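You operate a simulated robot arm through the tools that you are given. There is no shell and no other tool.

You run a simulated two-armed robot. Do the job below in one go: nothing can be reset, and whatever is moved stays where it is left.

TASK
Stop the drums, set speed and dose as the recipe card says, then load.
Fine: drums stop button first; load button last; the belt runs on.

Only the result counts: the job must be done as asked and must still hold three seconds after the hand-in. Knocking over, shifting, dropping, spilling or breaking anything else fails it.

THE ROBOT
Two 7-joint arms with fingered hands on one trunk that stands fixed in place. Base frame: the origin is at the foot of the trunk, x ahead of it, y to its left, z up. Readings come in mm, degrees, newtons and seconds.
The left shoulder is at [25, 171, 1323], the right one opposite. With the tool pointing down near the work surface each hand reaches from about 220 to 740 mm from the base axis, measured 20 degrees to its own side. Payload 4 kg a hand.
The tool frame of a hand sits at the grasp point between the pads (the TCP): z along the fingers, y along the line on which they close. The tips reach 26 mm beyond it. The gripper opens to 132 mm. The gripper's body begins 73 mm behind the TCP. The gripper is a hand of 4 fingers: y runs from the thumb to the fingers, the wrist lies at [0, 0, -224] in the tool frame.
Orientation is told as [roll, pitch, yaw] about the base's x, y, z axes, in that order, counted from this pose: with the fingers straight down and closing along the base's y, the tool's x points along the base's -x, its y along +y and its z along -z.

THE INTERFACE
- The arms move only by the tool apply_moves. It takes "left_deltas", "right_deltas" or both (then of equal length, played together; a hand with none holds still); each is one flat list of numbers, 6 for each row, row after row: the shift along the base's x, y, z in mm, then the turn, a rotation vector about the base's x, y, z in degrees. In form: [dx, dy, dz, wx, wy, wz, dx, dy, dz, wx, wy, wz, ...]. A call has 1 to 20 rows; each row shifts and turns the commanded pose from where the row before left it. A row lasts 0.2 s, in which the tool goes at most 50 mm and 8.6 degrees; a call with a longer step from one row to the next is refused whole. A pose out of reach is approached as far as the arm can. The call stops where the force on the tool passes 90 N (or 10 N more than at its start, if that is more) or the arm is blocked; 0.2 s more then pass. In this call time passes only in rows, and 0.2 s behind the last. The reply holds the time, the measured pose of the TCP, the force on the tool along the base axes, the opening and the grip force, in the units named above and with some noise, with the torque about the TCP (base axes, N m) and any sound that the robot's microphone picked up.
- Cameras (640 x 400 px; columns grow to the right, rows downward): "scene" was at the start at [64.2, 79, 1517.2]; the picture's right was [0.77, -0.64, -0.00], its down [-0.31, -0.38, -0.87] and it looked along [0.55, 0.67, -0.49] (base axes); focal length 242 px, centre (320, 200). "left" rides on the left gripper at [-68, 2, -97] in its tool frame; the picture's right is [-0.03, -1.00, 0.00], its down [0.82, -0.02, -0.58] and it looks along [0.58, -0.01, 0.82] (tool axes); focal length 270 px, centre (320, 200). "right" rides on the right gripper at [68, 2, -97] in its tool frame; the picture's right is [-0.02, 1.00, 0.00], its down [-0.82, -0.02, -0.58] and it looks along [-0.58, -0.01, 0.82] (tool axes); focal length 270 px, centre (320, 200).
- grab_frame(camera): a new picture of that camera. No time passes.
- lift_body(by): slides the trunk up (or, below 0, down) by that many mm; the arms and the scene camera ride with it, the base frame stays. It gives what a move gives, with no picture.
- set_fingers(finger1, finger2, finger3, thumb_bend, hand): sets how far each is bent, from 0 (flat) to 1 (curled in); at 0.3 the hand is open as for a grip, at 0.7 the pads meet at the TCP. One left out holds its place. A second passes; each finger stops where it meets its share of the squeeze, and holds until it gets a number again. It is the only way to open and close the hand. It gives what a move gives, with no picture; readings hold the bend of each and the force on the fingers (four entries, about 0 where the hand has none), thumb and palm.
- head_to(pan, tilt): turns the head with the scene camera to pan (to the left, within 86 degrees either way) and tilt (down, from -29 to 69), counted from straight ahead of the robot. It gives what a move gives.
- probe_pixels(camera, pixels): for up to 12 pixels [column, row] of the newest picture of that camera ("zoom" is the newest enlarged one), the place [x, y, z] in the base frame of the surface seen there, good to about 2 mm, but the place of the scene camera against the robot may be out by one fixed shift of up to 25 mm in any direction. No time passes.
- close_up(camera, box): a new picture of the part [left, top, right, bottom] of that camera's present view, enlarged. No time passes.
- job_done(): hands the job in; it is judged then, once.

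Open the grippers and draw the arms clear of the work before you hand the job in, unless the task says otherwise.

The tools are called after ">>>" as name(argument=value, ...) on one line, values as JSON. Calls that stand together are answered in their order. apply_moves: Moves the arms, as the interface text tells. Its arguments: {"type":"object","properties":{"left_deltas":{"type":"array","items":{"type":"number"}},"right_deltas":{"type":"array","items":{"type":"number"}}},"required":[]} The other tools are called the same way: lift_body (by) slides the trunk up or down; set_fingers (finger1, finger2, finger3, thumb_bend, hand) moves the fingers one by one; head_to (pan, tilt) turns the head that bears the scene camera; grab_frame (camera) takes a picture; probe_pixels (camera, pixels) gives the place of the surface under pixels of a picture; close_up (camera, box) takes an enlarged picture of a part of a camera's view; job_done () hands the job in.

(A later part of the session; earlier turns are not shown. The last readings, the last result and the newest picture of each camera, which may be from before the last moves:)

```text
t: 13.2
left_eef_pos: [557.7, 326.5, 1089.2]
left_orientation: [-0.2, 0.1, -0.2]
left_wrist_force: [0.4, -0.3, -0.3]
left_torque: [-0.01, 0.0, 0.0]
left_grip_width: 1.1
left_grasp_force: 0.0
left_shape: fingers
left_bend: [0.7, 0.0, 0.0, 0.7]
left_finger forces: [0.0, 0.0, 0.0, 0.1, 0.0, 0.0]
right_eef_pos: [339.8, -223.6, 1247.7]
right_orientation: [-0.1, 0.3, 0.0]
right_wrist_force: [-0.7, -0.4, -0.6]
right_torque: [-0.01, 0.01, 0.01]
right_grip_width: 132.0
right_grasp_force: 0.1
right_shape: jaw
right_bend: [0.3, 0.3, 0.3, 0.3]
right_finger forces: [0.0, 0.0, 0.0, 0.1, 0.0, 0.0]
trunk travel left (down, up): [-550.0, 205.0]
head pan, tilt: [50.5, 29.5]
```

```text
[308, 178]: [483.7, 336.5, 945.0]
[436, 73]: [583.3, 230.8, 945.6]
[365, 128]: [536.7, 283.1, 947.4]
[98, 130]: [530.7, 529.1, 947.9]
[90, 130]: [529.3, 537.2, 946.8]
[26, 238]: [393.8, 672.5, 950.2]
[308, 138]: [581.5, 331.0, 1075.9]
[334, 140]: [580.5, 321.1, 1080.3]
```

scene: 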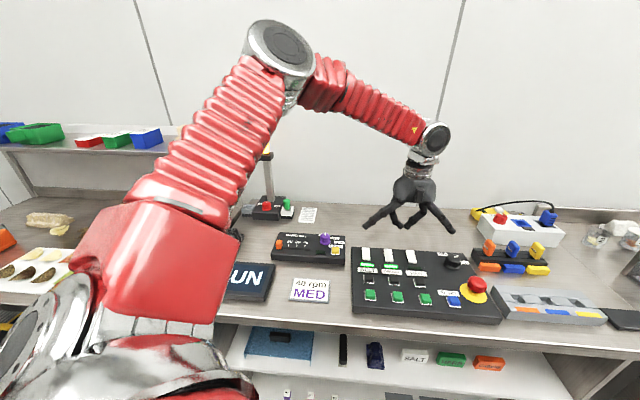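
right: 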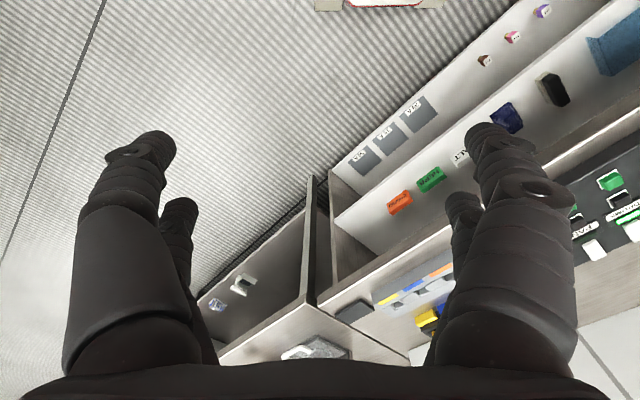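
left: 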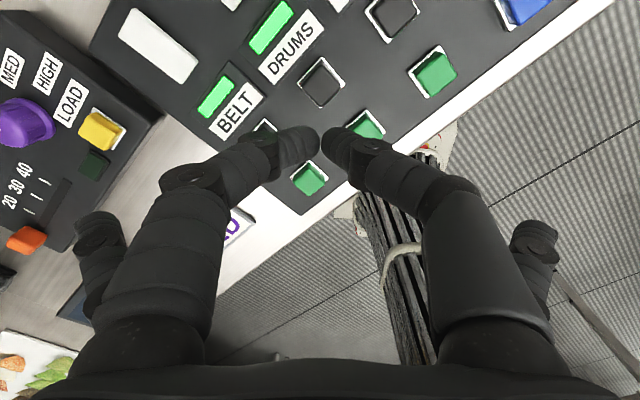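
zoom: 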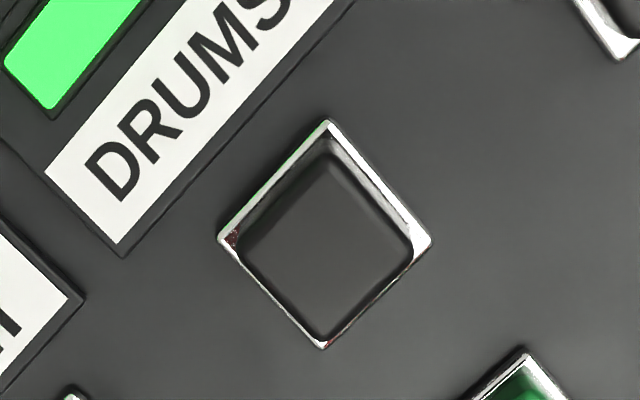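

Both yaws agree on the button centre (573.5,325.7,946). I descend at yaw 0 to TCP z≈985 and check for reach.

>>> apply_moves(left_deltas=[-0.3, -0.5, -25, 0, 0, 0, 0, 0, -25, 0, 0, 0, 0, 0, -25, 0, 0, 0, 0, 0, -20, 0, 0, 0, 0, 0, -8, 0, 0, 0])

>>> close_up(camera="left", box=[220, 50, 420, 200])

>>> close_up(camera="scene", box=[350, 210, 450, 310])

```text
t: 14.4
left_eef_pos: [553.9, 327.3, 987.8]
left_orientation: [-0.1, -0.1, -0.1]
left_wrist_force: [0.2, 0.2, 0.2]
left_torque: [0.0, 0.01, -0.02]
left_grip_width: 1.0
left_grasp_force: 0.1
left_shape: fingers
left_bend: [0.7, 0.0, 0.0, 0.7]
left_finger forces: [0.0, 0.0, 0.0, 0.0, 0.1, 0.1]
left hand out of reach, approached as far as the arm can: row 5
right_eef_pos: [340.4, -222.4, 1246.6]
right_orientation: [-0.1, 0.0, 0.0]
right_wrist_force: [0.2, -0.2, 0.2]
right_torque: [-0.01, -0.02, 0.01]
right_grip_width: 131.9
right_grasp_force: 0.0
right_shape: jaw
right_bend: [0.3, 0.3, 0.3, 0.3]
right_finger forces: [0.1, 0.0, 0.1, 0.0, 0.1, 0.1]
trunk travel left (down, up): [-550.0, 205.0]
head pan, tilt: [50.5, 29.5]
```

```text
2.67 times, centred on (320, 125) of left
```

zoom: 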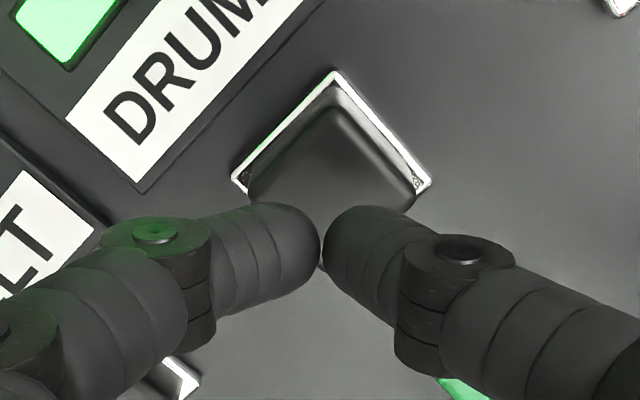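

```text
4.00 times, centred on (400, 260) of scene
```

zoom: 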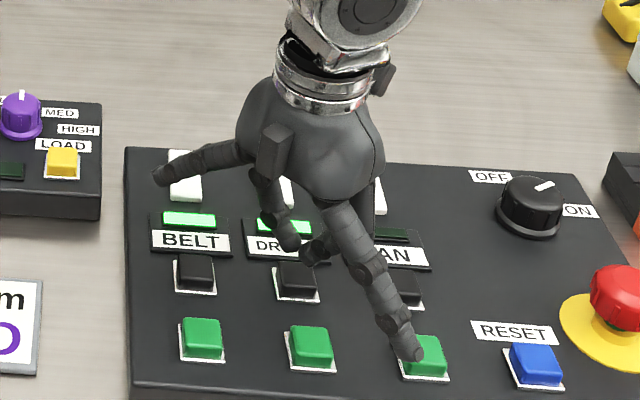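

The limit again blocks motion toward (+x,−y,−z), independent of yaw, so it is an arm-posture limit; lowering the trunk should help. First I check where the elbow and the left shelf are, to make sure lowering is safe.

>>> apply_moves(left_deltas=[0, 0, 30, 0, 0, 0, 0, 0, 40, 0, 0, 0, 0, 0, 40, 0, 0, 0, 0, 0, 40, 0, 0, 0, 0, 0, 40, 0, 0, 0], right_deltas=[0, 0, 30, 0, 0, 0, 0, 0, 40, 0, 0, 0, 0, 0, 40, 0, 0, 0, 0, 0, 40, 0, 0, 0, 0, 0, 40, 0, 0, 0])

>>> grab_frame(camera="scene")

>>> probe_pixels(camera="scene", pixels=[[270, 45], [330, 80], [420, 110], [160, 220], [130, 260], [90, 130], [150, 137], [30, 215], [50, 225], [230, 150], [210, 150], [15, 130]])

```text
t: 15.6
left_eef_pos: [554.0, 326.1, 1177.9]
left_orientation: [-0.1, -0.2, -0.1]
left_wrist_force: [0.2, -0.2, 1.0]
left_torque: [0.0, -0.07, 0.0]
left_grip_width: 1.2
left_grasp_force: 0.0
left_shape: fingers
left_bend: [0.7, 0.0, 0.0, 0.7]
left_finger forces: [0.0, 0.0, 0.0, 0.0, 0.1, 0.0]
right_eef_pos: [337.0, -222.6, 1438.8]
right_orientation: [0.0, 0.1, 0.0]
right_wrist_force: [0.0, -0.2, 0.4]
right_torque: [-0.03, -0.03, 0.0]
right_grip_width: 131.9
right_grasp_force: 0.1
right_shape: jaw
right_bend: [0.3, 0.3, 0.3, 0.3]
right_finger forces: [0.0, 0.1, 0.0, 0.1, 0.1, 0.1]
trunk travel left (down, up): [-550.0, 205.0]
head pan, tilt: [50.5, 29.5]
```

```text
taken
```

scene: 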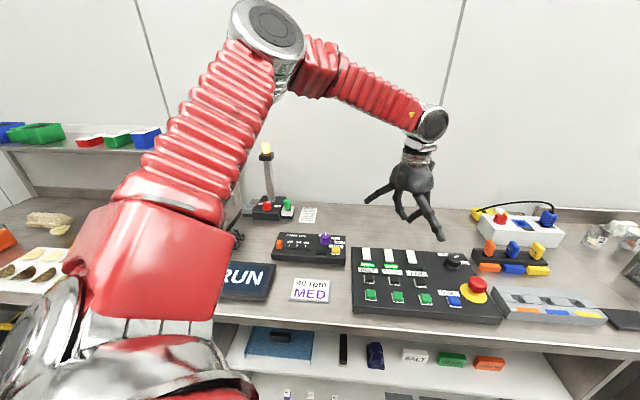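

```text
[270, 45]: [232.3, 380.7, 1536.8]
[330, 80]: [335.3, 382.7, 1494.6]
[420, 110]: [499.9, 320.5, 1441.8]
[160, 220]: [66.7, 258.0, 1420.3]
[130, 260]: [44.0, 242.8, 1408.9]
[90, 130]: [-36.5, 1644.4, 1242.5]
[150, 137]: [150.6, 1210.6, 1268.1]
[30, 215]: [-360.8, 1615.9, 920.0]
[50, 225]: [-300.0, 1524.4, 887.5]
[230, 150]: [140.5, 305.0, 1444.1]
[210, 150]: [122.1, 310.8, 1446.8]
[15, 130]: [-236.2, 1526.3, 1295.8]
```

The elbow is high (z≈1537) and nothing lies near it, so lowering the trunk is safe. I lower it 150 mm, which brings the left TCP to about z=1028, still 56 mm above contact.

>>> lift_body(by=-150)

>>> grab_frame(camera="left")

>>> grab_frame(camera="scene")

```text
t: 17.4
left_eef_pos: [554.8, 327.3, 1029.9]
left_orientation: [-0.1, 0.1, -0.1]
left_wrist_force: [0.4, 0.1, 0.4]
left_torque: [0.02, -0.02, 0.01]
left_grip_width: 1.3
left_grasp_force: 0.0
left_shape: fingers
left_bend: [0.7, 0.0, 0.0, 0.7]
left_finger forces: [0.0, 0.0, 0.1, 0.0, 0.1, 0.0]
right_eef_pos: [339.9, -219.8, 1288.0]
right_orientation: [-0.1, -0.1, 0.1]
right_wrist_force: [-0.4, -0.2, -0.5]
right_torque: [0.01, 0.02, 0.01]
right_grip_width: 132.2
right_grasp_force: 0.1
right_shape: jaw
right_bend: [0.3, 0.3, 0.3, 0.3]
right_finger forces: [0.0, 0.0, 0.1, 0.0, 0.0, 0.0]
trunk travel left (down, up): [-400.0, 355.0]
head pan, tilt: [50.5, 29.5]
```

```text
taken
```

left: 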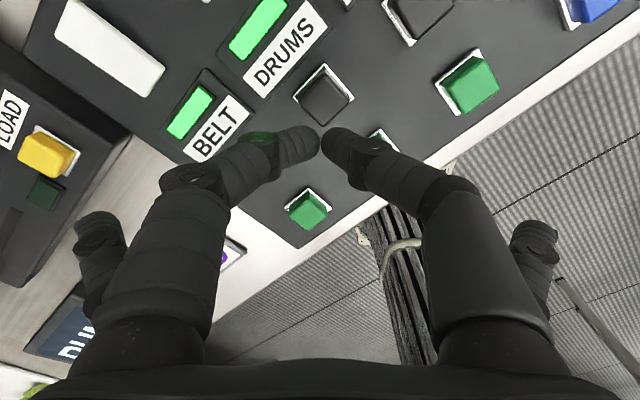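

```text
taken
```

scene: 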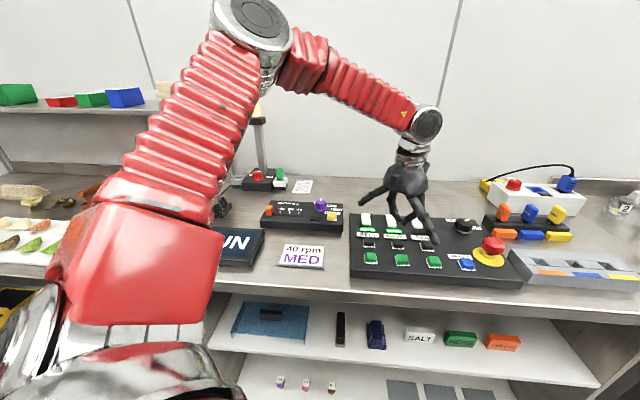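

Now the button is at (323,95) in the left picture. I shift (+2,−1) and descend to TCP z≈984, checking the reach again.

>>> apply_moves(left_deltas=[2, -1, -20, 0, 0, 0, 0, 0, -16, 0, 0, 0, 0, 0, -10, 0, 0, 0])

>>> grab_frame(camera="left")

>>> close_up(camera="left", box=[220, 50, 420, 200])

>>> close_up(camera="scene", box=[340, 180, 470, 280])

```text
t: 18.1
left_eef_pos: [558.0, 326.8, 981.4]
left_orientation: [-0.2, -0.1, -0.1]
left_wrist_force: [0.4, -0.1, 0.3]
left_torque: [-0.02, -0.01, 0.01]
left_grip_width: 1.0
left_grasp_force: 0.0
left_shape: fingers
left_bend: [0.7, 0.0, 0.0, 0.7]
left_finger forces: [0.0, 0.1, 0.0, 0.0, 0.1, 0.0]
right_eef_pos: [340.2, -220.4, 1288.6]
right_orientation: [0.0, 0.1, 0.0]
right_wrist_force: [1.2, 0.3, 0.1]
right_torque: [0.01, -0.02, 0.03]
right_grip_width: 131.9
right_grasp_force: 0.1
right_shape: jaw
right_bend: [0.3, 0.3, 0.3, 0.3]
right_finger forces: [0.0, 0.1, 0.0, 0.0, 0.0, 0.1]
trunk travel left (down, up): [-400.0, 355.0]
head pan, tilt: [50.5, 29.5]
```

```text
taken
```

left: 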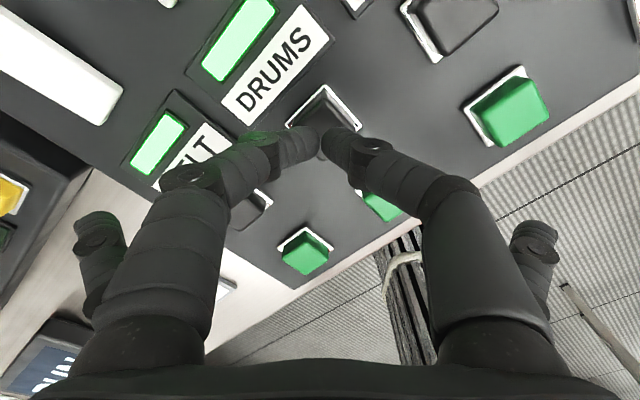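

```text
2.67 times, centred on (320, 125) of left
```

zoom: 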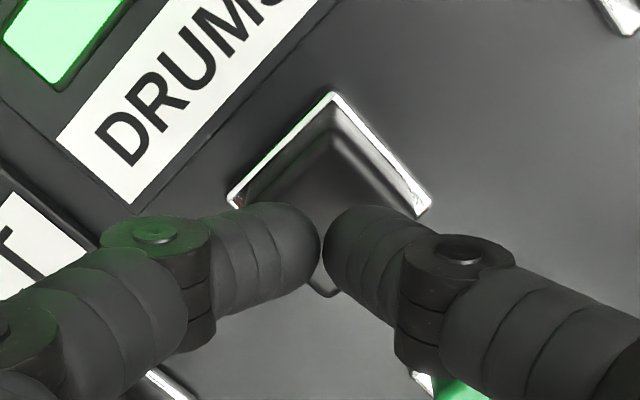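

```text
4.00 times, centred on (405, 230) of scene
```

zoom: 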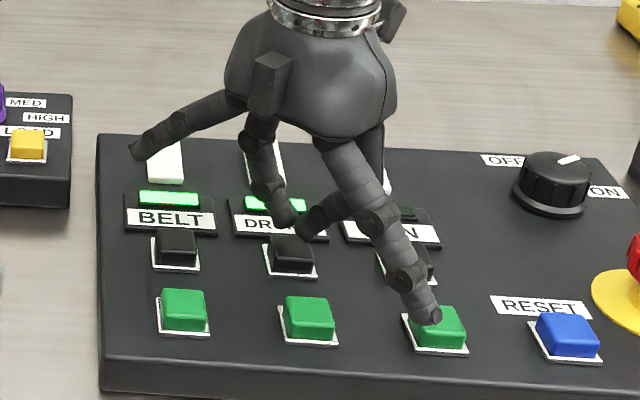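

In reach now. The tips are ~9 mm above the button and about 3 mm short in x, so I shift (+2.5,−1) and press down in small steps to TCP ≈970.

>>> apply_moves(left_deltas=[2.5, -1, -3, 0, 0, 0, 0, 0, -3, 0, 0, 0, 0, 0, -3, 0, 0, 0, 0, 0, -2, 0, 0, 0])

>>> close_up(camera="left", box=[220, 50, 420, 200])

>>> close_up(camera="scene", box=[340, 180, 470, 280])

```text
t: 19.1
left_eef_pos: [558.8, 326.8, 971.2]
left_orientation: [-0.1, 0.0, -0.2]
left_wrist_force: [0.3, 0.0, 1.0]
left_torque: [0.0, -0.05, -0.03]
left_grip_width: 1.0
left_grasp_force: 0.6
left_shape: fingers
left_bend: [0.7, 0.0, 0.0, 0.7]
left_finger forces: [1.0, 0.0, 0.1, 0.0, 0.1, 0.1]
right_eef_pos: [341.0, -220.3, 1288.4]
right_orientation: [-0.1, 0.1, -0.1]
right_wrist_force: [-0.2, -0.8, 0.9]
right_torque: [0.0, 0.03, -0.01]
right_grip_width: 132.1
right_grasp_force: 0.1
right_shape: jaw
right_bend: [0.3, 0.3, 0.3, 0.3]
right_finger forces: [0.1, 0.0, 0.0, 0.0, 0.0, 0.0]
trunk travel left (down, up): [-400.0, 355.0]
head pan, tilt: [50.5, 29.5]
```

```text
2.67 times, centred on (320, 125) of left
```

zoom: 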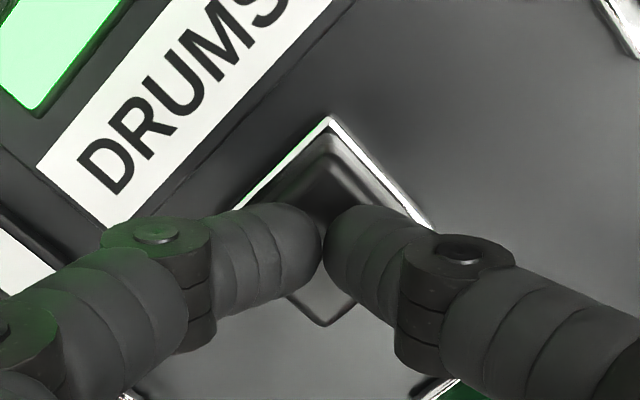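

```text
4.00 times, centred on (405, 230) of scene
```

zoom: 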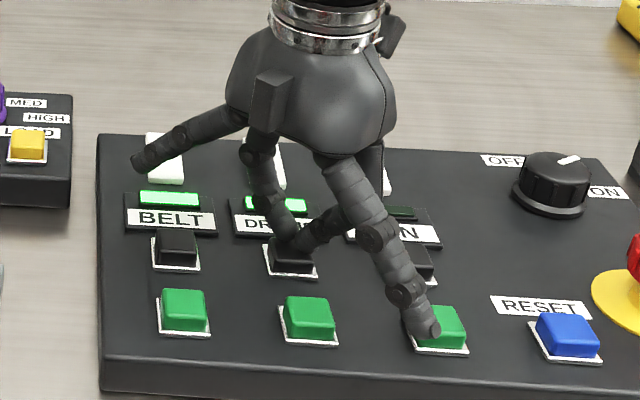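

Contact has just begun (finger1 ≈1 N at TCP 971). I press a further 6 mm in 2 mm steps, watching force and lamp.

>>> apply_moves(left_deltas=[0, 0, -2, 0, 0, 0, 0, 0, -2, 0, 0, 0, 0, 0, -2, 0, 0, 0])

>>> close_up(camera="scene", box=[340, 180, 470, 280])

>>> grab_frame(camera="left")

```text
t: 19.9
left_eef_pos: [559.2, 324.5, 966.5]
left_orientation: [0.0, -0.1, -0.1]
left_wrist_force: [-0.1, 1.5, 7.7]
left_torque: [0.06, -0.09, 0.0]
left_grip_width: 0.5
left_grasp_force: 4.0
left_shape: fingers
left_bend: [0.7, 0.0, 0.0, 0.7]
left_finger forces: [5.8, 0.1, 0.0, 0.1, 2.6, 0.0]
right_eef_pos: [338.8, -219.8, 1288.7]
right_orientation: [0.0, -0.1, 0.0]
right_wrist_force: [-0.3, 0.2, 0.9]
right_torque: [0.01, 0.02, 0.03]
right_grip_width: 131.8
right_grasp_force: 0.1
right_shape: jaw
right_bend: [0.3, 0.3, 0.3, 0.3]
right_finger forces: [0.1, 0.0, 0.1, 0.0, 0.1, 0.0]
trunk travel left (down, up): [-400.0, 355.0]
head pan, tilt: [50.5, 29.5]
heard: click
```

```text
4.00 times, centred on (405, 230) of scene
```

zoom: 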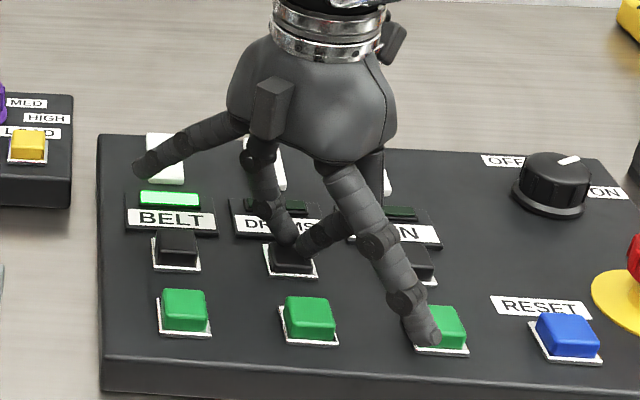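

```text
taken
```

left: 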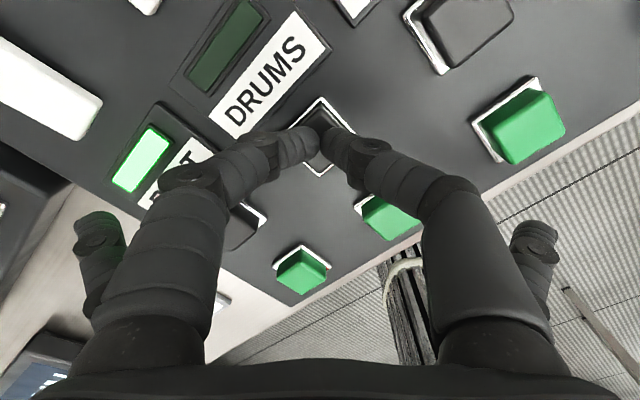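

A click was heard and the DRUMS lamp is dark while BELT stays lit. I lift straight up, then swing over the console at yaw −45° and look.

>>> apply_moves(left_deltas=[0, 0, 15, 0, 0, 0, 0, 0, 35, 0, 0, 0, 0, 0, 40, 0, 0, 0, 0, 0, 40, 0, 0, 0, -10, 33.5, 0, 0, 0, -6.43, -10, 33.5, 0, 0, 0, -6.43, -10, 33.5, 0, 0, 0, -6.43, -10, 33.5, 0, 0, 0, -6.43, -10, 33.5, 0, 0, 0, -6.43, -10, 33.5, 0, 0, 0, -6.43, -10, 33.5, 0, 0, 0, -6.43])

>>> grab_frame(camera="left")

>>> grab_frame(camera="scene")

```text
t: 22.4
left_eef_pos: [489.1, 559.1, 1095.7]
left_orientation: [-0.1, 0.0, -45.3]
left_wrist_force: [0.2, -0.5, 0.2]
left_torque: [0.01, 0.03, -0.04]
left_grip_width: 0.6
left_grasp_force: 0.1
left_shape: fingers
left_bend: [0.7, 0.0, 0.0, 0.7]
left_finger forces: [0.0, 0.0, 0.0, 0.0, 0.0, 0.0]
right_eef_pos: [340.0, -219.1, 1288.6]
right_orientation: [0.0, -0.1, -0.1]
right_wrist_force: [0.3, -0.2, -0.2]
right_torque: [-0.01, -0.02, 0.01]
right_grip_width: 132.1
right_grasp_force: 0.1
right_shape: jaw
right_bend: [0.3, 0.3, 0.3, 0.3]
right_finger forces: [0.0, 0.0, 0.0, 0.0, 0.0, 0.1]
trunk travel left (down, up): [-400.0, 355.0]
head pan, tilt: [50.5, 29.5]
```

```text
taken
```

left: 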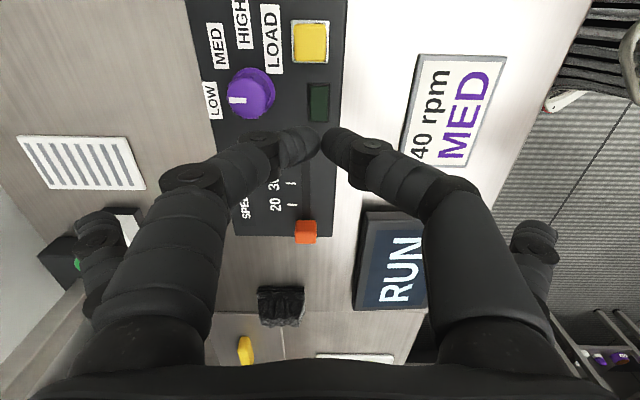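

```text
taken
```

scene: 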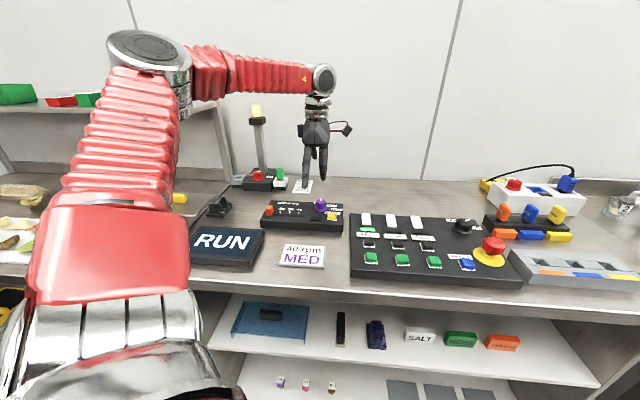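

Good view: LOAD (310,42), knob (250,92), slider (306,232). I zoom into both regions and probe.

>>> close_up(camera="left", box=[190, 0, 350, 110])

>>> probe_pixels(camera="zoom", pixels=[[235, 360], [215, 350], [260, 360], [180, 365], [250, 400], [240, 320], [485, 155], [465, 155], [505, 155], [485, 125], [485, 185], [110, 190]])

>>> close_up(camera="left", box=[220, 60, 350, 260])

```text
3.64 times, centred on (270, 55) of left
```

zoom: 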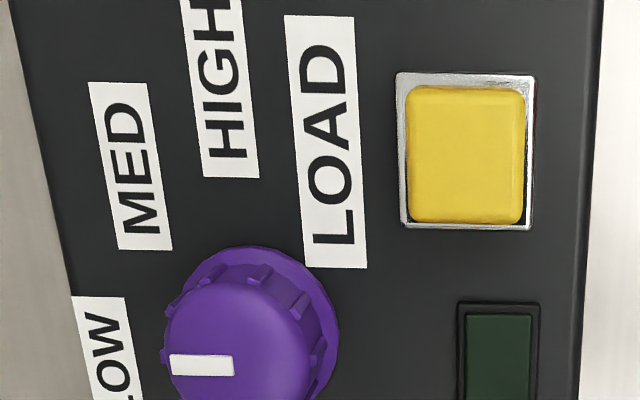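

```text
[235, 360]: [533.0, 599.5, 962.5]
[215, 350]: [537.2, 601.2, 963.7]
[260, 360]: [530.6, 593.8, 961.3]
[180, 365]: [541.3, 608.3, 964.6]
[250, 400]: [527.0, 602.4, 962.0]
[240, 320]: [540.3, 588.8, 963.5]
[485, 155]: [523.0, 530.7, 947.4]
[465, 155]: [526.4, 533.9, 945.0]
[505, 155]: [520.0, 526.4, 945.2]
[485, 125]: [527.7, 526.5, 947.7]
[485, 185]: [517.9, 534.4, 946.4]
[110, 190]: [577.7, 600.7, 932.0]
```

```text
2.00 times, centred on (285, 160) of left
```

zoom: 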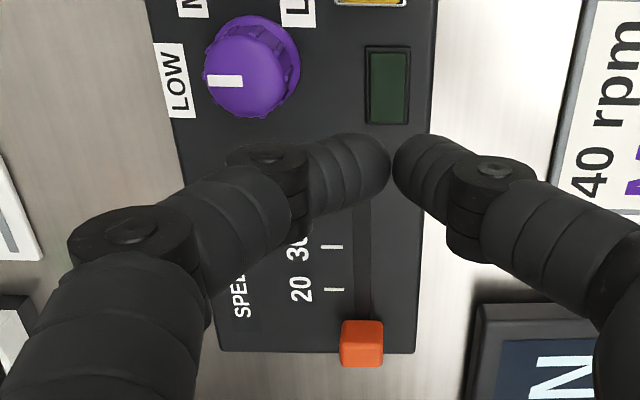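

In this zoom the slider handle spans (341–383, 320–367), the tick 20 is at (333,289), tick 30 at (333,246), the knob top centre about (246,78). I probe these.

>>> probe_pixels(camera="zoom", pixels=[[362, 332], [345, 330], [379, 330], [362, 322], [362, 346], [362, 356], [333, 289], [333, 246], [362, 310], [246, 78], [218, 352], [416, 352]])

>>> close_up(camera="left", box=[280, 200, 340, 250])

>>> probe_pixels(camera="zoom", pixels=[[200, 200], [280, 200], [340, 200], [270, 180], [270, 220], [270, 250], [270, 280], [270, 310]])

```text
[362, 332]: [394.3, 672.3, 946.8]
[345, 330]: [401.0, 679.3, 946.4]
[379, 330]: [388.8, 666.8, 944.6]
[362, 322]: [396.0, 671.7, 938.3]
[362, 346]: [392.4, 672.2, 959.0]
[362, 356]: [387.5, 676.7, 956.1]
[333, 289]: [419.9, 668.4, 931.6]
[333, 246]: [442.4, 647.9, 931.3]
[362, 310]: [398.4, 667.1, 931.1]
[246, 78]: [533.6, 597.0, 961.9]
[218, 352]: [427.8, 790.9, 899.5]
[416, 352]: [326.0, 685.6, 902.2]
```

```text
8.00 times, centred on (310, 225) of left
```

zoom: 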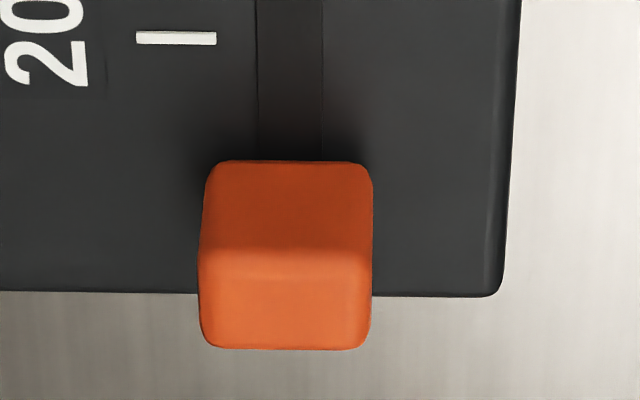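

```text
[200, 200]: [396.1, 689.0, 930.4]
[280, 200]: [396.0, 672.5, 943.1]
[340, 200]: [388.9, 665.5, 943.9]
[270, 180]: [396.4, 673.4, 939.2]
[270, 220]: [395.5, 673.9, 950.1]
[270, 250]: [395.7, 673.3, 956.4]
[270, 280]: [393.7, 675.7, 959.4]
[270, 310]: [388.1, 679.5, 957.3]
```

The handle centre is ≈(391,678), 22 mm deep in v and 14 mm in u, top z≈958; tick 40 is at ≈(464.4,626.9), so about 88 mm of travel. I probe the objects left of the console (black lump, box, display) before bringing fingers there.

>>> probe_pixels(camera="left", pixels=[[282, 290], [270, 305], [295, 310], [282, 322], [75, 265], [60, 245], [125, 215], [95, 160], [365, 220], [420, 230], [245, 348], [310, 310]])

>>> close_up(camera="scene", box=[195, 90, 355, 260])

>>> probe_pixels(camera="zoom", pixels=[[175, 250], [255, 205], [270, 215], [245, 120], [315, 200], [290, 225], [230, 225], [160, 270]])

```text
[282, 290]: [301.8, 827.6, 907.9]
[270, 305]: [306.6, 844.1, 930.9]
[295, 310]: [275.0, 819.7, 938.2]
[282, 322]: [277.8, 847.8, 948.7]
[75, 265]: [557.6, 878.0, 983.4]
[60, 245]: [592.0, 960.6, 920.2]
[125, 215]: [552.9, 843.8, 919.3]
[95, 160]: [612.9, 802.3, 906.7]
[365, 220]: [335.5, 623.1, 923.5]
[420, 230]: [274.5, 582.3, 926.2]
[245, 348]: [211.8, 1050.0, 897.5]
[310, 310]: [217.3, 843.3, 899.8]
```

```text
2.35 times, centred on (275, 175) of scene
```

zoom: 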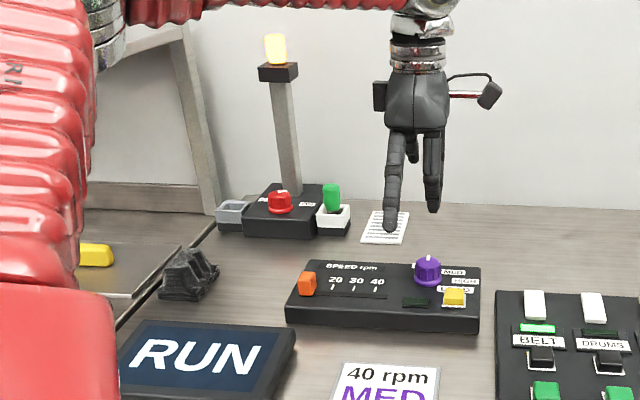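

```text
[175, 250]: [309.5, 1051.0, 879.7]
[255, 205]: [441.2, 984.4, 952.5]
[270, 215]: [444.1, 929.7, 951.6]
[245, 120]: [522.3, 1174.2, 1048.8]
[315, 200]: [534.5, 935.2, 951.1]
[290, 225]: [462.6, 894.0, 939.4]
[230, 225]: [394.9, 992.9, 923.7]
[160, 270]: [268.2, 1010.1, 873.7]
```

All those objects stay well clear of the planned finger positions. I move to behind (left of) the slider handle at z≈1040 first.

>>> apply_moves(left_deltas=[-26, 30, -11, 0, 0, 0.2, -26, 30, -11, 0, 0, 0.2, -26, 30, -11, 0, 0, 0.2, -26, 30, -11, 0, 0, 0.2, -26, 30, -11, 0, 0, 0.2])

>>> grab_frame(camera="left")

>>> close_up(camera="scene", box=[195, 90, 355, 260])

```text
t: 23.6
left_eef_pos: [359.7, 711.0, 1039.5]
left_orientation: [-0.1, 0.1, -44.0]
left_wrist_force: [-1.2, -0.3, 0.7]
left_torque: [-0.01, -0.03, 0.0]
left_grip_width: 0.8
left_grasp_force: 0.1
left_shape: fingers
left_bend: [0.7, 0.0, 0.0, 0.7]
left_finger forces: [0.0, 0.1, 0.0, 0.0, 0.0, 0.1]
right_eef_pos: [339.5, -220.6, 1289.1]
right_orientation: [0.1, 0.0, 0.0]
right_wrist_force: [1.6, 0.7, 0.5]
right_torque: [-0.01, -0.03, -0.03]
right_grip_width: 132.0
right_grasp_force: 0.1
right_shape: jaw
right_bend: [0.3, 0.3, 0.3, 0.3]
right_finger forces: [0.1, 0.0, 0.0, 0.1, 0.0, 0.0]
trunk travel left (down, up): [-400.0, 355.0]
head pan, tilt: [50.5, 29.5]
```

```text
taken
```

left: 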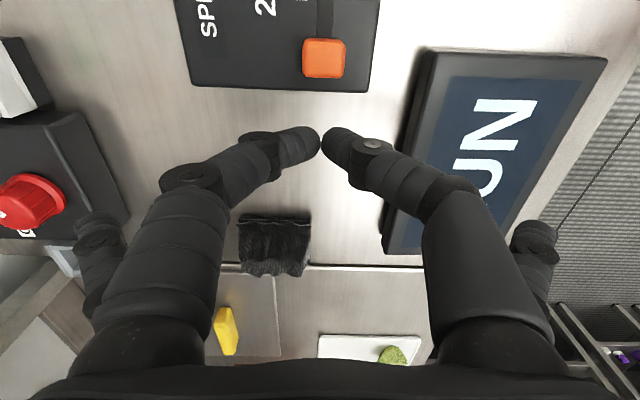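

```text
2.35 times, centred on (275, 175) of scene
```

zoom: 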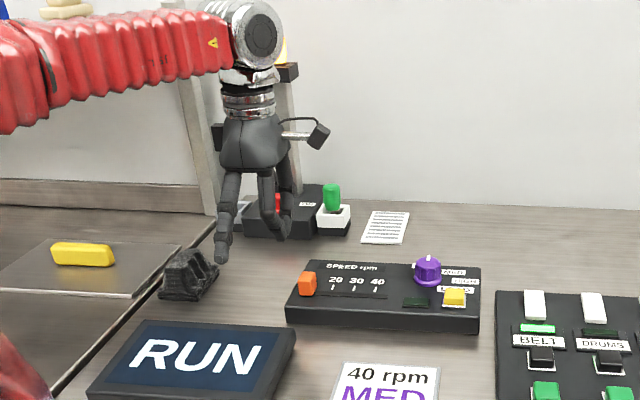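

The handle (col 325) lines up with the pinch (col 321) and sits ahead of it. I descend straight down to TCP z≈964 behind the handle.

>>> apply_moves(left_deltas=[0, 0, -25, 0, 0, 0, 0, 0, -25, 0, 0, 0, 0, 0, -18, 0, 0, 0, 0, 0, -8, 0, 0, 0])

>>> grab_frame(camera="left")

>>> close_up(camera="scene", box=[215, 160, 355, 260])

```text
t: 24.6
left_eef_pos: [358.7, 711.1, 964.3]
left_orientation: [-0.1, 0.1, -44.2]
left_wrist_force: [-0.1, 0.2, 0.2]
left_torque: [0.0, -0.01, 0.0]
left_grip_width: 0.8
left_grasp_force: 0.0
left_shape: fingers
left_bend: [0.7, 0.0, 0.0, 0.7]
left_finger forces: [0.0, 0.1, 0.1, 0.1, 0.1, 0.1]
right_eef_pos: [341.3, -220.8, 1287.1]
right_orientation: [0.1, 0.1, 0.0]
right_wrist_force: [0.2, 0.3, 0.6]
right_torque: [0.04, 0.01, -0.05]
right_grip_width: 131.8
right_grasp_force: 0.1
right_shape: jaw
right_bend: [0.3, 0.3, 0.3, 0.3]
right_finger forces: [0.0, 0.0, 0.1, 0.1, 0.1, 0.0]
trunk travel left (down, up): [-400.0, 355.0]
head pan, tilt: [50.5, 29.5]
```

```text
taken
```

left: 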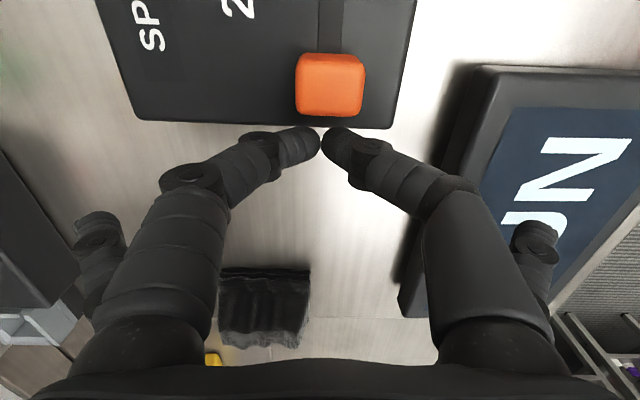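

```text
4.00 times, centred on (285, 210) of scene
```

zoom: 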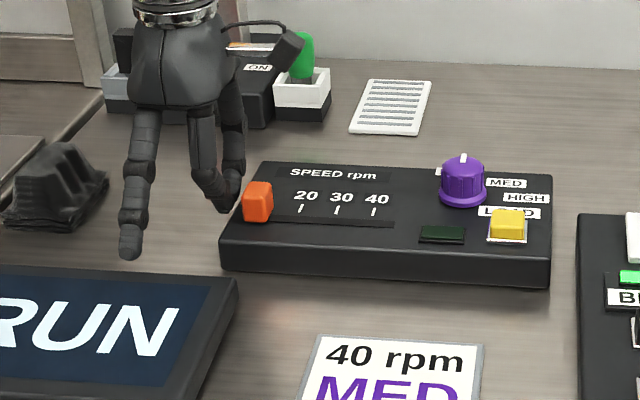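

The pinch is behind the handle with clearance. I push along (0.717,−0.697) by 82 mm total in steps, watching force, then look.

>>> apply_moves(left_deltas=[3.7, -7.6, 0, 0, 0, 0, 10, -9.8, 0, 0, 0, 0, 10.8, -10.5, 0, 0, 0, 0, 10.8, -10.5, 0, 0, 0, 0, 10.8, -10.5, 0, 0, 0, 0, 10.8, -10.5, 0, 0, 0, 0])

>>> grab_frame(camera="left")

>>> close_up(camera="scene", box=[215, 160, 355, 260])

```text
t: 25.9
left_eef_pos: [416.2, 651.2, 965.3]
left_orientation: [0.0, -0.1, -44.0]
left_wrist_force: [-1.0, 1.3, -0.7]
left_torque: [0.02, 0.0, 0.04]
left_grip_width: 1.3
left_grasp_force: 0.5
left_shape: fingers
left_bend: [0.7, 0.0, 0.0, 0.7]
left_finger forces: [0.1, 0.0, 0.1, 0.0, 0.3, 0.0]
right_eef_pos: [340.0, -220.2, 1287.2]
right_orientation: [0.0, 0.1, 0.0]
right_wrist_force: [-0.2, -0.3, 0.0]
right_torque: [0.06, 0.01, 0.0]
right_grip_width: 132.0
right_grasp_force: 0.0
right_shape: jaw
right_bend: [0.3, 0.3, 0.3, 0.3]
right_finger forces: [0.0, 0.1, 0.0, 0.0, 0.0, 0.0]
trunk travel left (down, up): [-400.0, 355.0]
head pan, tilt: [50.5, 29.5]
```

```text
taken
```

left: 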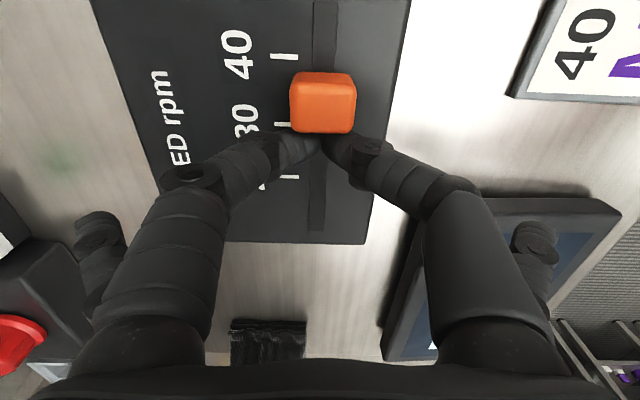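

```text
4.00 times, centred on (285, 210) of scene
```

zoom: 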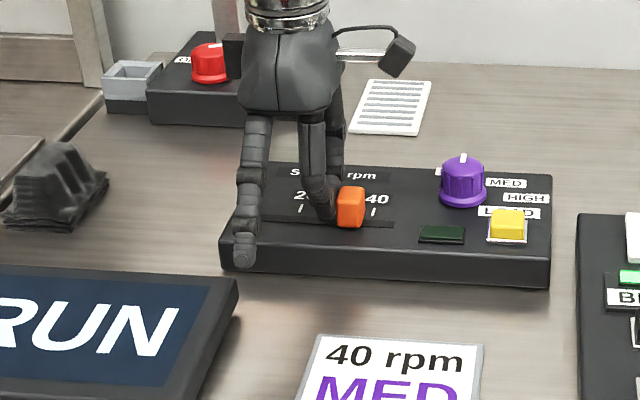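

The slider moved smoothly; it is now between ticks 30 (283,124) and 40 (284,56) in the left picture. I probe the handle and the ticks to get the remaining distance.

>>> close_up(camera="left", box=[250, 20, 400, 145])

>>> probe_pixels(camera="zoom", pixels=[[310, 180], [310, 200], [310, 230], [310, 270], [310, 330], [310, 360], [145, 114], [145, 332], [310, 60], [190, 270], [430, 270], [120, 114]])

```text
3.20 times, centred on (325, 82) of left
```

zoom: 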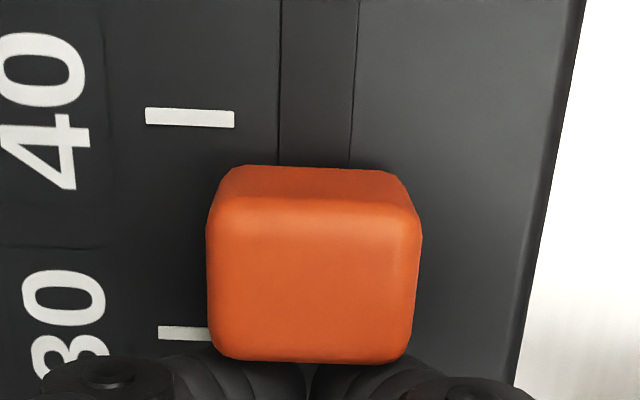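

```text
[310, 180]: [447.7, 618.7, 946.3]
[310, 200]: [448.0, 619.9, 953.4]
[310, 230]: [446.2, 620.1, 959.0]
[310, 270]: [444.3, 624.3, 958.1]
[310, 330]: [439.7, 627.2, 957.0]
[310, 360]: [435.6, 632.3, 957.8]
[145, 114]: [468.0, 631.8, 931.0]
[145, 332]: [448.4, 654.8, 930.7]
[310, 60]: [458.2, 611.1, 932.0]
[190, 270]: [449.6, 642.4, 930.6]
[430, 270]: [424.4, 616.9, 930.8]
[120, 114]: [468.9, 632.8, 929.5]
```

Handle centre is at u≈−119.5 and tick 40 at u≈−104.5, so about 15 mm remain. I push 13 mm more and re-measure.

>>> apply_moves(left_deltas=[5, -4.9, 0, 0, 0, 0, 4.3, -4.2, 0, 0, 0, 0])

>>> close_up(camera="left", box=[250, 20, 400, 145])

>>> probe_pixels(camera="zoom", pixels=[[310, 180], [310, 200], [310, 230], [310, 270], [310, 330], [310, 360], [160, 180], [180, 180], [190, 270], [250, 340], [370, 340], [370, 190]])

>>> close_up(camera="scene", box=[255, 185, 345, 245])

```text
t: 26.6
left_eef_pos: [424.8, 641.6, 965.7]
left_orientation: [-0.1, 0.0, -44.1]
left_wrist_force: [-0.1, 0.0, 0.6]
left_torque: [-0.02, 0.04, 0.01]
left_grip_width: 1.2
left_grasp_force: 0.1
left_shape: fingers
left_bend: [0.7, 0.0, 0.0, 0.7]
left_finger forces: [0.0, 0.1, 0.0, 0.1, 0.2, 0.1]
right_eef_pos: [340.3, -219.9, 1288.3]
right_orientation: [0.0, 0.0, -0.1]
right_wrist_force: [0.2, 0.3, -0.5]
right_torque: [-0.01, -0.01, 0.0]
right_grip_width: 131.6
right_grasp_force: 0.0
right_shape: jaw
right_bend: [0.3, 0.3, 0.3, 0.3]
right_finger forces: [0.1, 0.0, 0.1, 0.1, 0.0, 0.0]
trunk travel left (down, up): [-400.0, 355.0]
head pan, tilt: [50.5, 29.5]
```

```text
3.20 times, centred on (325, 82) of left
```

zoom: 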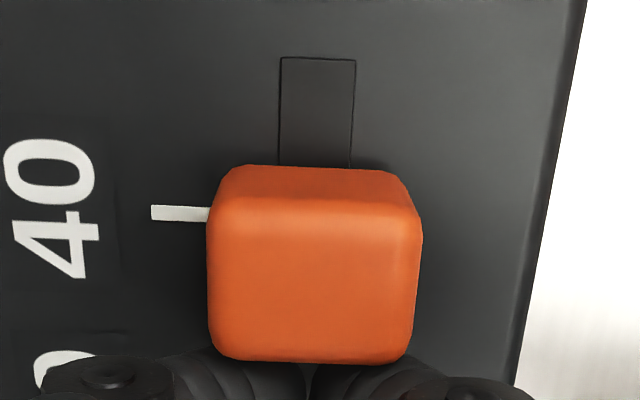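

```text
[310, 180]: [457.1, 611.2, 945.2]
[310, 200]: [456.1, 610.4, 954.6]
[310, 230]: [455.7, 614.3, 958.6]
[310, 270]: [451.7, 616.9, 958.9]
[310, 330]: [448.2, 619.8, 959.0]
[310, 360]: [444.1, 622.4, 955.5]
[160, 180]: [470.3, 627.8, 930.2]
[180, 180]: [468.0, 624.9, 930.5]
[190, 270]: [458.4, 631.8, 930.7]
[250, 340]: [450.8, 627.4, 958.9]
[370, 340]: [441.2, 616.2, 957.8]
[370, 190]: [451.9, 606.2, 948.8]
```

```text
6.67 times, centred on (300, 215) of scene
```

zoom: 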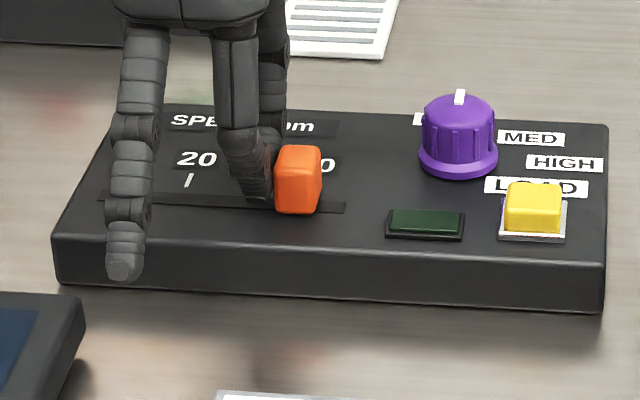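

About 2.5 mm remain by these readings. I re-zoom and probe tick 40 at (180,213) and the slot's end at (318,60) to pin the target more exactly.

>>> close_up(camera="left", box=[250, 20, 400, 145])

>>> probe_pixels(camera="zoom", pixels=[[155, 214], [170, 213], [185, 213], [200, 214], [318, 60], [318, 80], [310, 172], [290, 176], [340, 176], [270, 355], [300, 355], [340, 355]])

```text
3.20 times, centred on (325, 82) of left
```

zoom: 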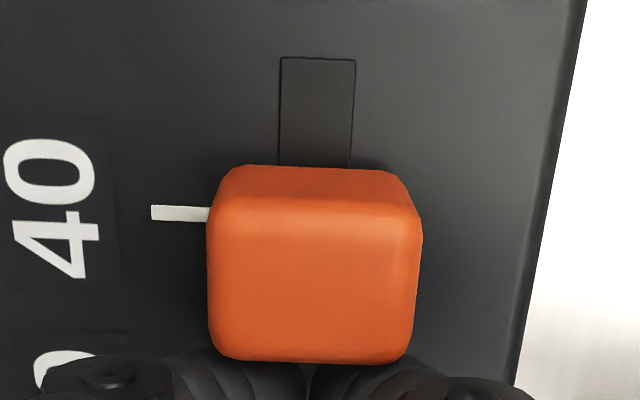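

```text
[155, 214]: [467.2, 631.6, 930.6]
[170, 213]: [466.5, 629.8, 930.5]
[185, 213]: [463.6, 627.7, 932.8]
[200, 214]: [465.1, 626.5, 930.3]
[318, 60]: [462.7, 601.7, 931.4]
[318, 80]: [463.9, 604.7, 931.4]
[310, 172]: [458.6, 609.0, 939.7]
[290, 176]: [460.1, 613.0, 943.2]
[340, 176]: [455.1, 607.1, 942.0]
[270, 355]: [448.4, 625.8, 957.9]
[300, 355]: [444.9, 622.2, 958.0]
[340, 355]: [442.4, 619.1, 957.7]
```

Tick 40 lies at u≈−104.5; the handle spans about −96.6 to −115.6, centre ≈−106.2. I push 1.8 mm further and then back the pinch off and up for a clear check.

>>> apply_moves(left_deltas=[1.3, -1.25, 0, 0, 0, 0])

>>> apply_moves(left_deltas=[-7.2, 7, 0, 0, 0, 0, -7.2, 7, 0, 0, 0, 0, 0, 0, 25, 0, 0, 0, 0, 0, 35, 0, 0, 0, 0, 0, 35, 0, 0, 0, 0, 0, 35, 0, 0, 0])

>>> grab_frame(camera="left")

>>> close_up(camera="scene", box=[255, 185, 345, 245])

```text
t: 26.9
left_eef_pos: [426.9, 640.5, 964.5]
left_orientation: [0.0, -0.1, -44.1]
left_wrist_force: [-0.1, -0.2, -0.5]
left_torque: [0.0, 0.0, 0.03]
left_grip_width: 0.8
left_grasp_force: 0.0
left_shape: fingers
left_bend: [0.7, 0.0, 0.0, 0.7]
left_finger forces: [0.0, 0.0, 0.0, 0.0, 0.2, 0.1]
right_eef_pos: [339.3, -219.6, 1288.8]
right_orientation: [0.0, 0.1, -0.1]
right_wrist_force: [-0.1, -0.2, -0.1]
right_torque: [0.01, -0.02, 0.01]
right_grip_width: 131.8
right_grasp_force: 0.2
right_shape: jaw
right_bend: [0.3, 0.3, 0.3, 0.3]
right_finger forces: [0.1, 0.0, 0.0, 0.0, 0.0, 0.1]
trunk travel left (down, up): [-400.0, 355.0]
head pan, tilt: [50.5, 29.5]
```

```text
t: 28.4
left_eef_pos: [411.4, 652.2, 1095.6]
left_orientation: [0.0, 0.0, -44.2]
left_wrist_force: [-0.2, -0.2, -0.1]
left_torque: [-0.01, 0.01, 0.0]
left_grip_width: 1.3
left_grasp_force: 0.0
left_shape: fingers
left_bend: [0.7, 0.0, 0.0, 0.7]
left_finger forces: [0.0, 0.1, 0.0, 0.1, 0.1, 0.0]
right_eef_pos: [339.0, -220.1, 1288.3]
right_orientation: [0.0, 0.0, 0.0]
right_wrist_force: [-0.1, 0.0, 0.1]
right_torque: [-0.02, -0.02, -0.02]
right_grip_width: 131.7
right_grasp_force: 0.1
right_shape: jaw
right_bend: [0.3, 0.3, 0.3, 0.3]
right_finger forces: [0.0, 0.1, 0.0, 0.0, 0.1, 0.0]
trunk travel left (down, up): [-400.0, 355.0]
head pan, tilt: [50.5, 29.5]
```

```text
taken
```

left: 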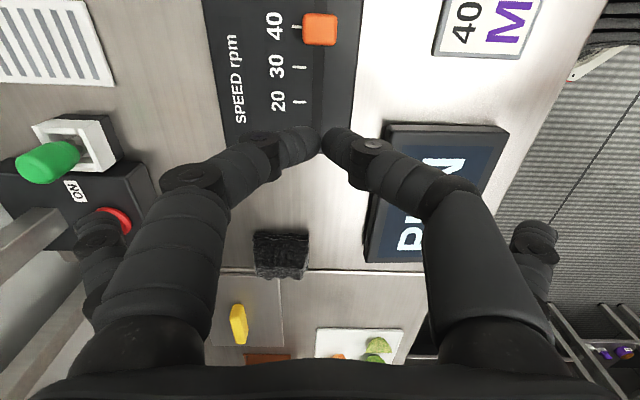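

```text
6.67 times, centred on (300, 215) of scene
```

zoom: 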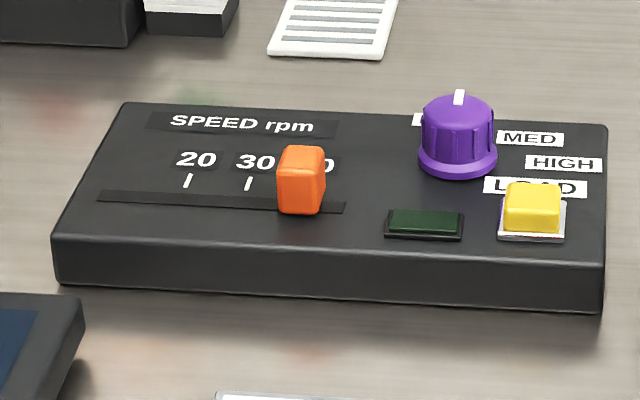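

The slider looks placed at 40. I zoom tighter in both cameras to verify the handle's centre against the tick-40 line.

>>> close_up(camera="scene", box=[270, 195, 315, 223])

>>> close_up(camera="left", box=[250, 0, 370, 75])

>>> probe_pixels(camera="zoom", pixels=[[250, 145], [235, 142], [270, 355], [260, 357], [370, 90], [370, 120], [370, 150], [370, 190], [370, 225], [300, 150], [440, 150], [345, 240]])

```text
14.22 times, centred on (292, 209) of scene
```

zoom: 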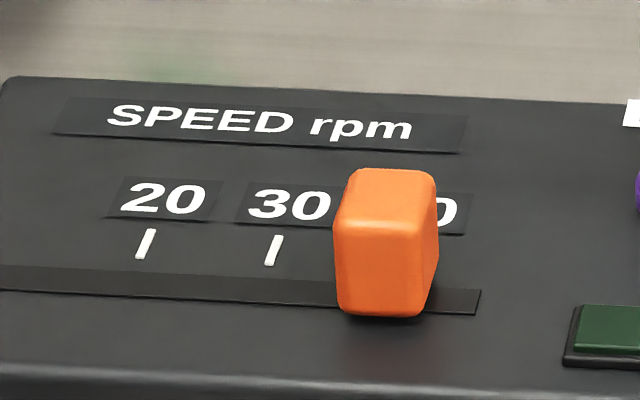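

```text
5.33 times, centred on (310, 38) of left
```

zoom: 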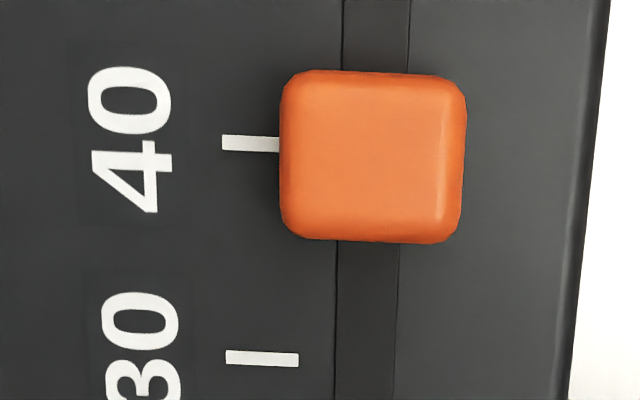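

```text
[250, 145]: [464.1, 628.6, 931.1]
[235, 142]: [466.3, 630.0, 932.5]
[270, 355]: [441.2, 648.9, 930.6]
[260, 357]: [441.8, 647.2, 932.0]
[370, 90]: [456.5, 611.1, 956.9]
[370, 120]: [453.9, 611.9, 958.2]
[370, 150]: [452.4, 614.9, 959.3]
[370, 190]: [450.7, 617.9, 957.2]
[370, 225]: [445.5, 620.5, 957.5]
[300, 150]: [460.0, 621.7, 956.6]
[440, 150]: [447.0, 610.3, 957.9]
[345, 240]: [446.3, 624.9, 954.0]
```

Handle centre (u≈−105.0) and tick 40 (u≈−105.1) coincide in both cameras, so speed is set. Next the dose knob: I measure knob and label geometry in the scene camera (relative positions only).

>>> close_up(camera="scene", box=[305, 190, 350, 225])

```text
11.43 times, centred on (328, 208) of scene
```

zoom: 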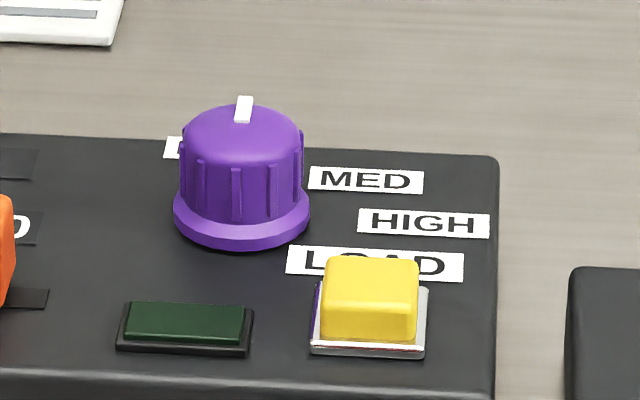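

I probe the knob's top, flange edges and label corners in this zoom.

>>> probe_pixels(camera="zoom", pixels=[[241, 135], [243, 106], [243, 118], [190, 140], [292, 140], [240, 160], [178, 214], [304, 210], [240, 242], [316, 178], [366, 181], [416, 184]])

>>> probe_pixels(camera="zoom", pixels=[[364, 218], [425, 222], [484, 226], [170, 145], [170, 155], [292, 260], [458, 266], [500, 160]])

```text
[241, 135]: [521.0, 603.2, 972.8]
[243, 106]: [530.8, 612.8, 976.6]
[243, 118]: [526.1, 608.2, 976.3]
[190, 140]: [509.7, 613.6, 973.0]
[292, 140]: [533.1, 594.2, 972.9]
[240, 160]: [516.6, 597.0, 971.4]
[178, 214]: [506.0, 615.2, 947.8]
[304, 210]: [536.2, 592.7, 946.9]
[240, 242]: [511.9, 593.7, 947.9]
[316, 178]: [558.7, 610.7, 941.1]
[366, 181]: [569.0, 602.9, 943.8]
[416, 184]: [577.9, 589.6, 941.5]
```

```text
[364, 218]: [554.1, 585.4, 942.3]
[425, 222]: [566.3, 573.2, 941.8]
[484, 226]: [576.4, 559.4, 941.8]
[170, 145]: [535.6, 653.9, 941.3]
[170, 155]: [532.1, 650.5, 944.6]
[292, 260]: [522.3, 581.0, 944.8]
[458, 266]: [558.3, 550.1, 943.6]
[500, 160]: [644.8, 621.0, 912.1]
```

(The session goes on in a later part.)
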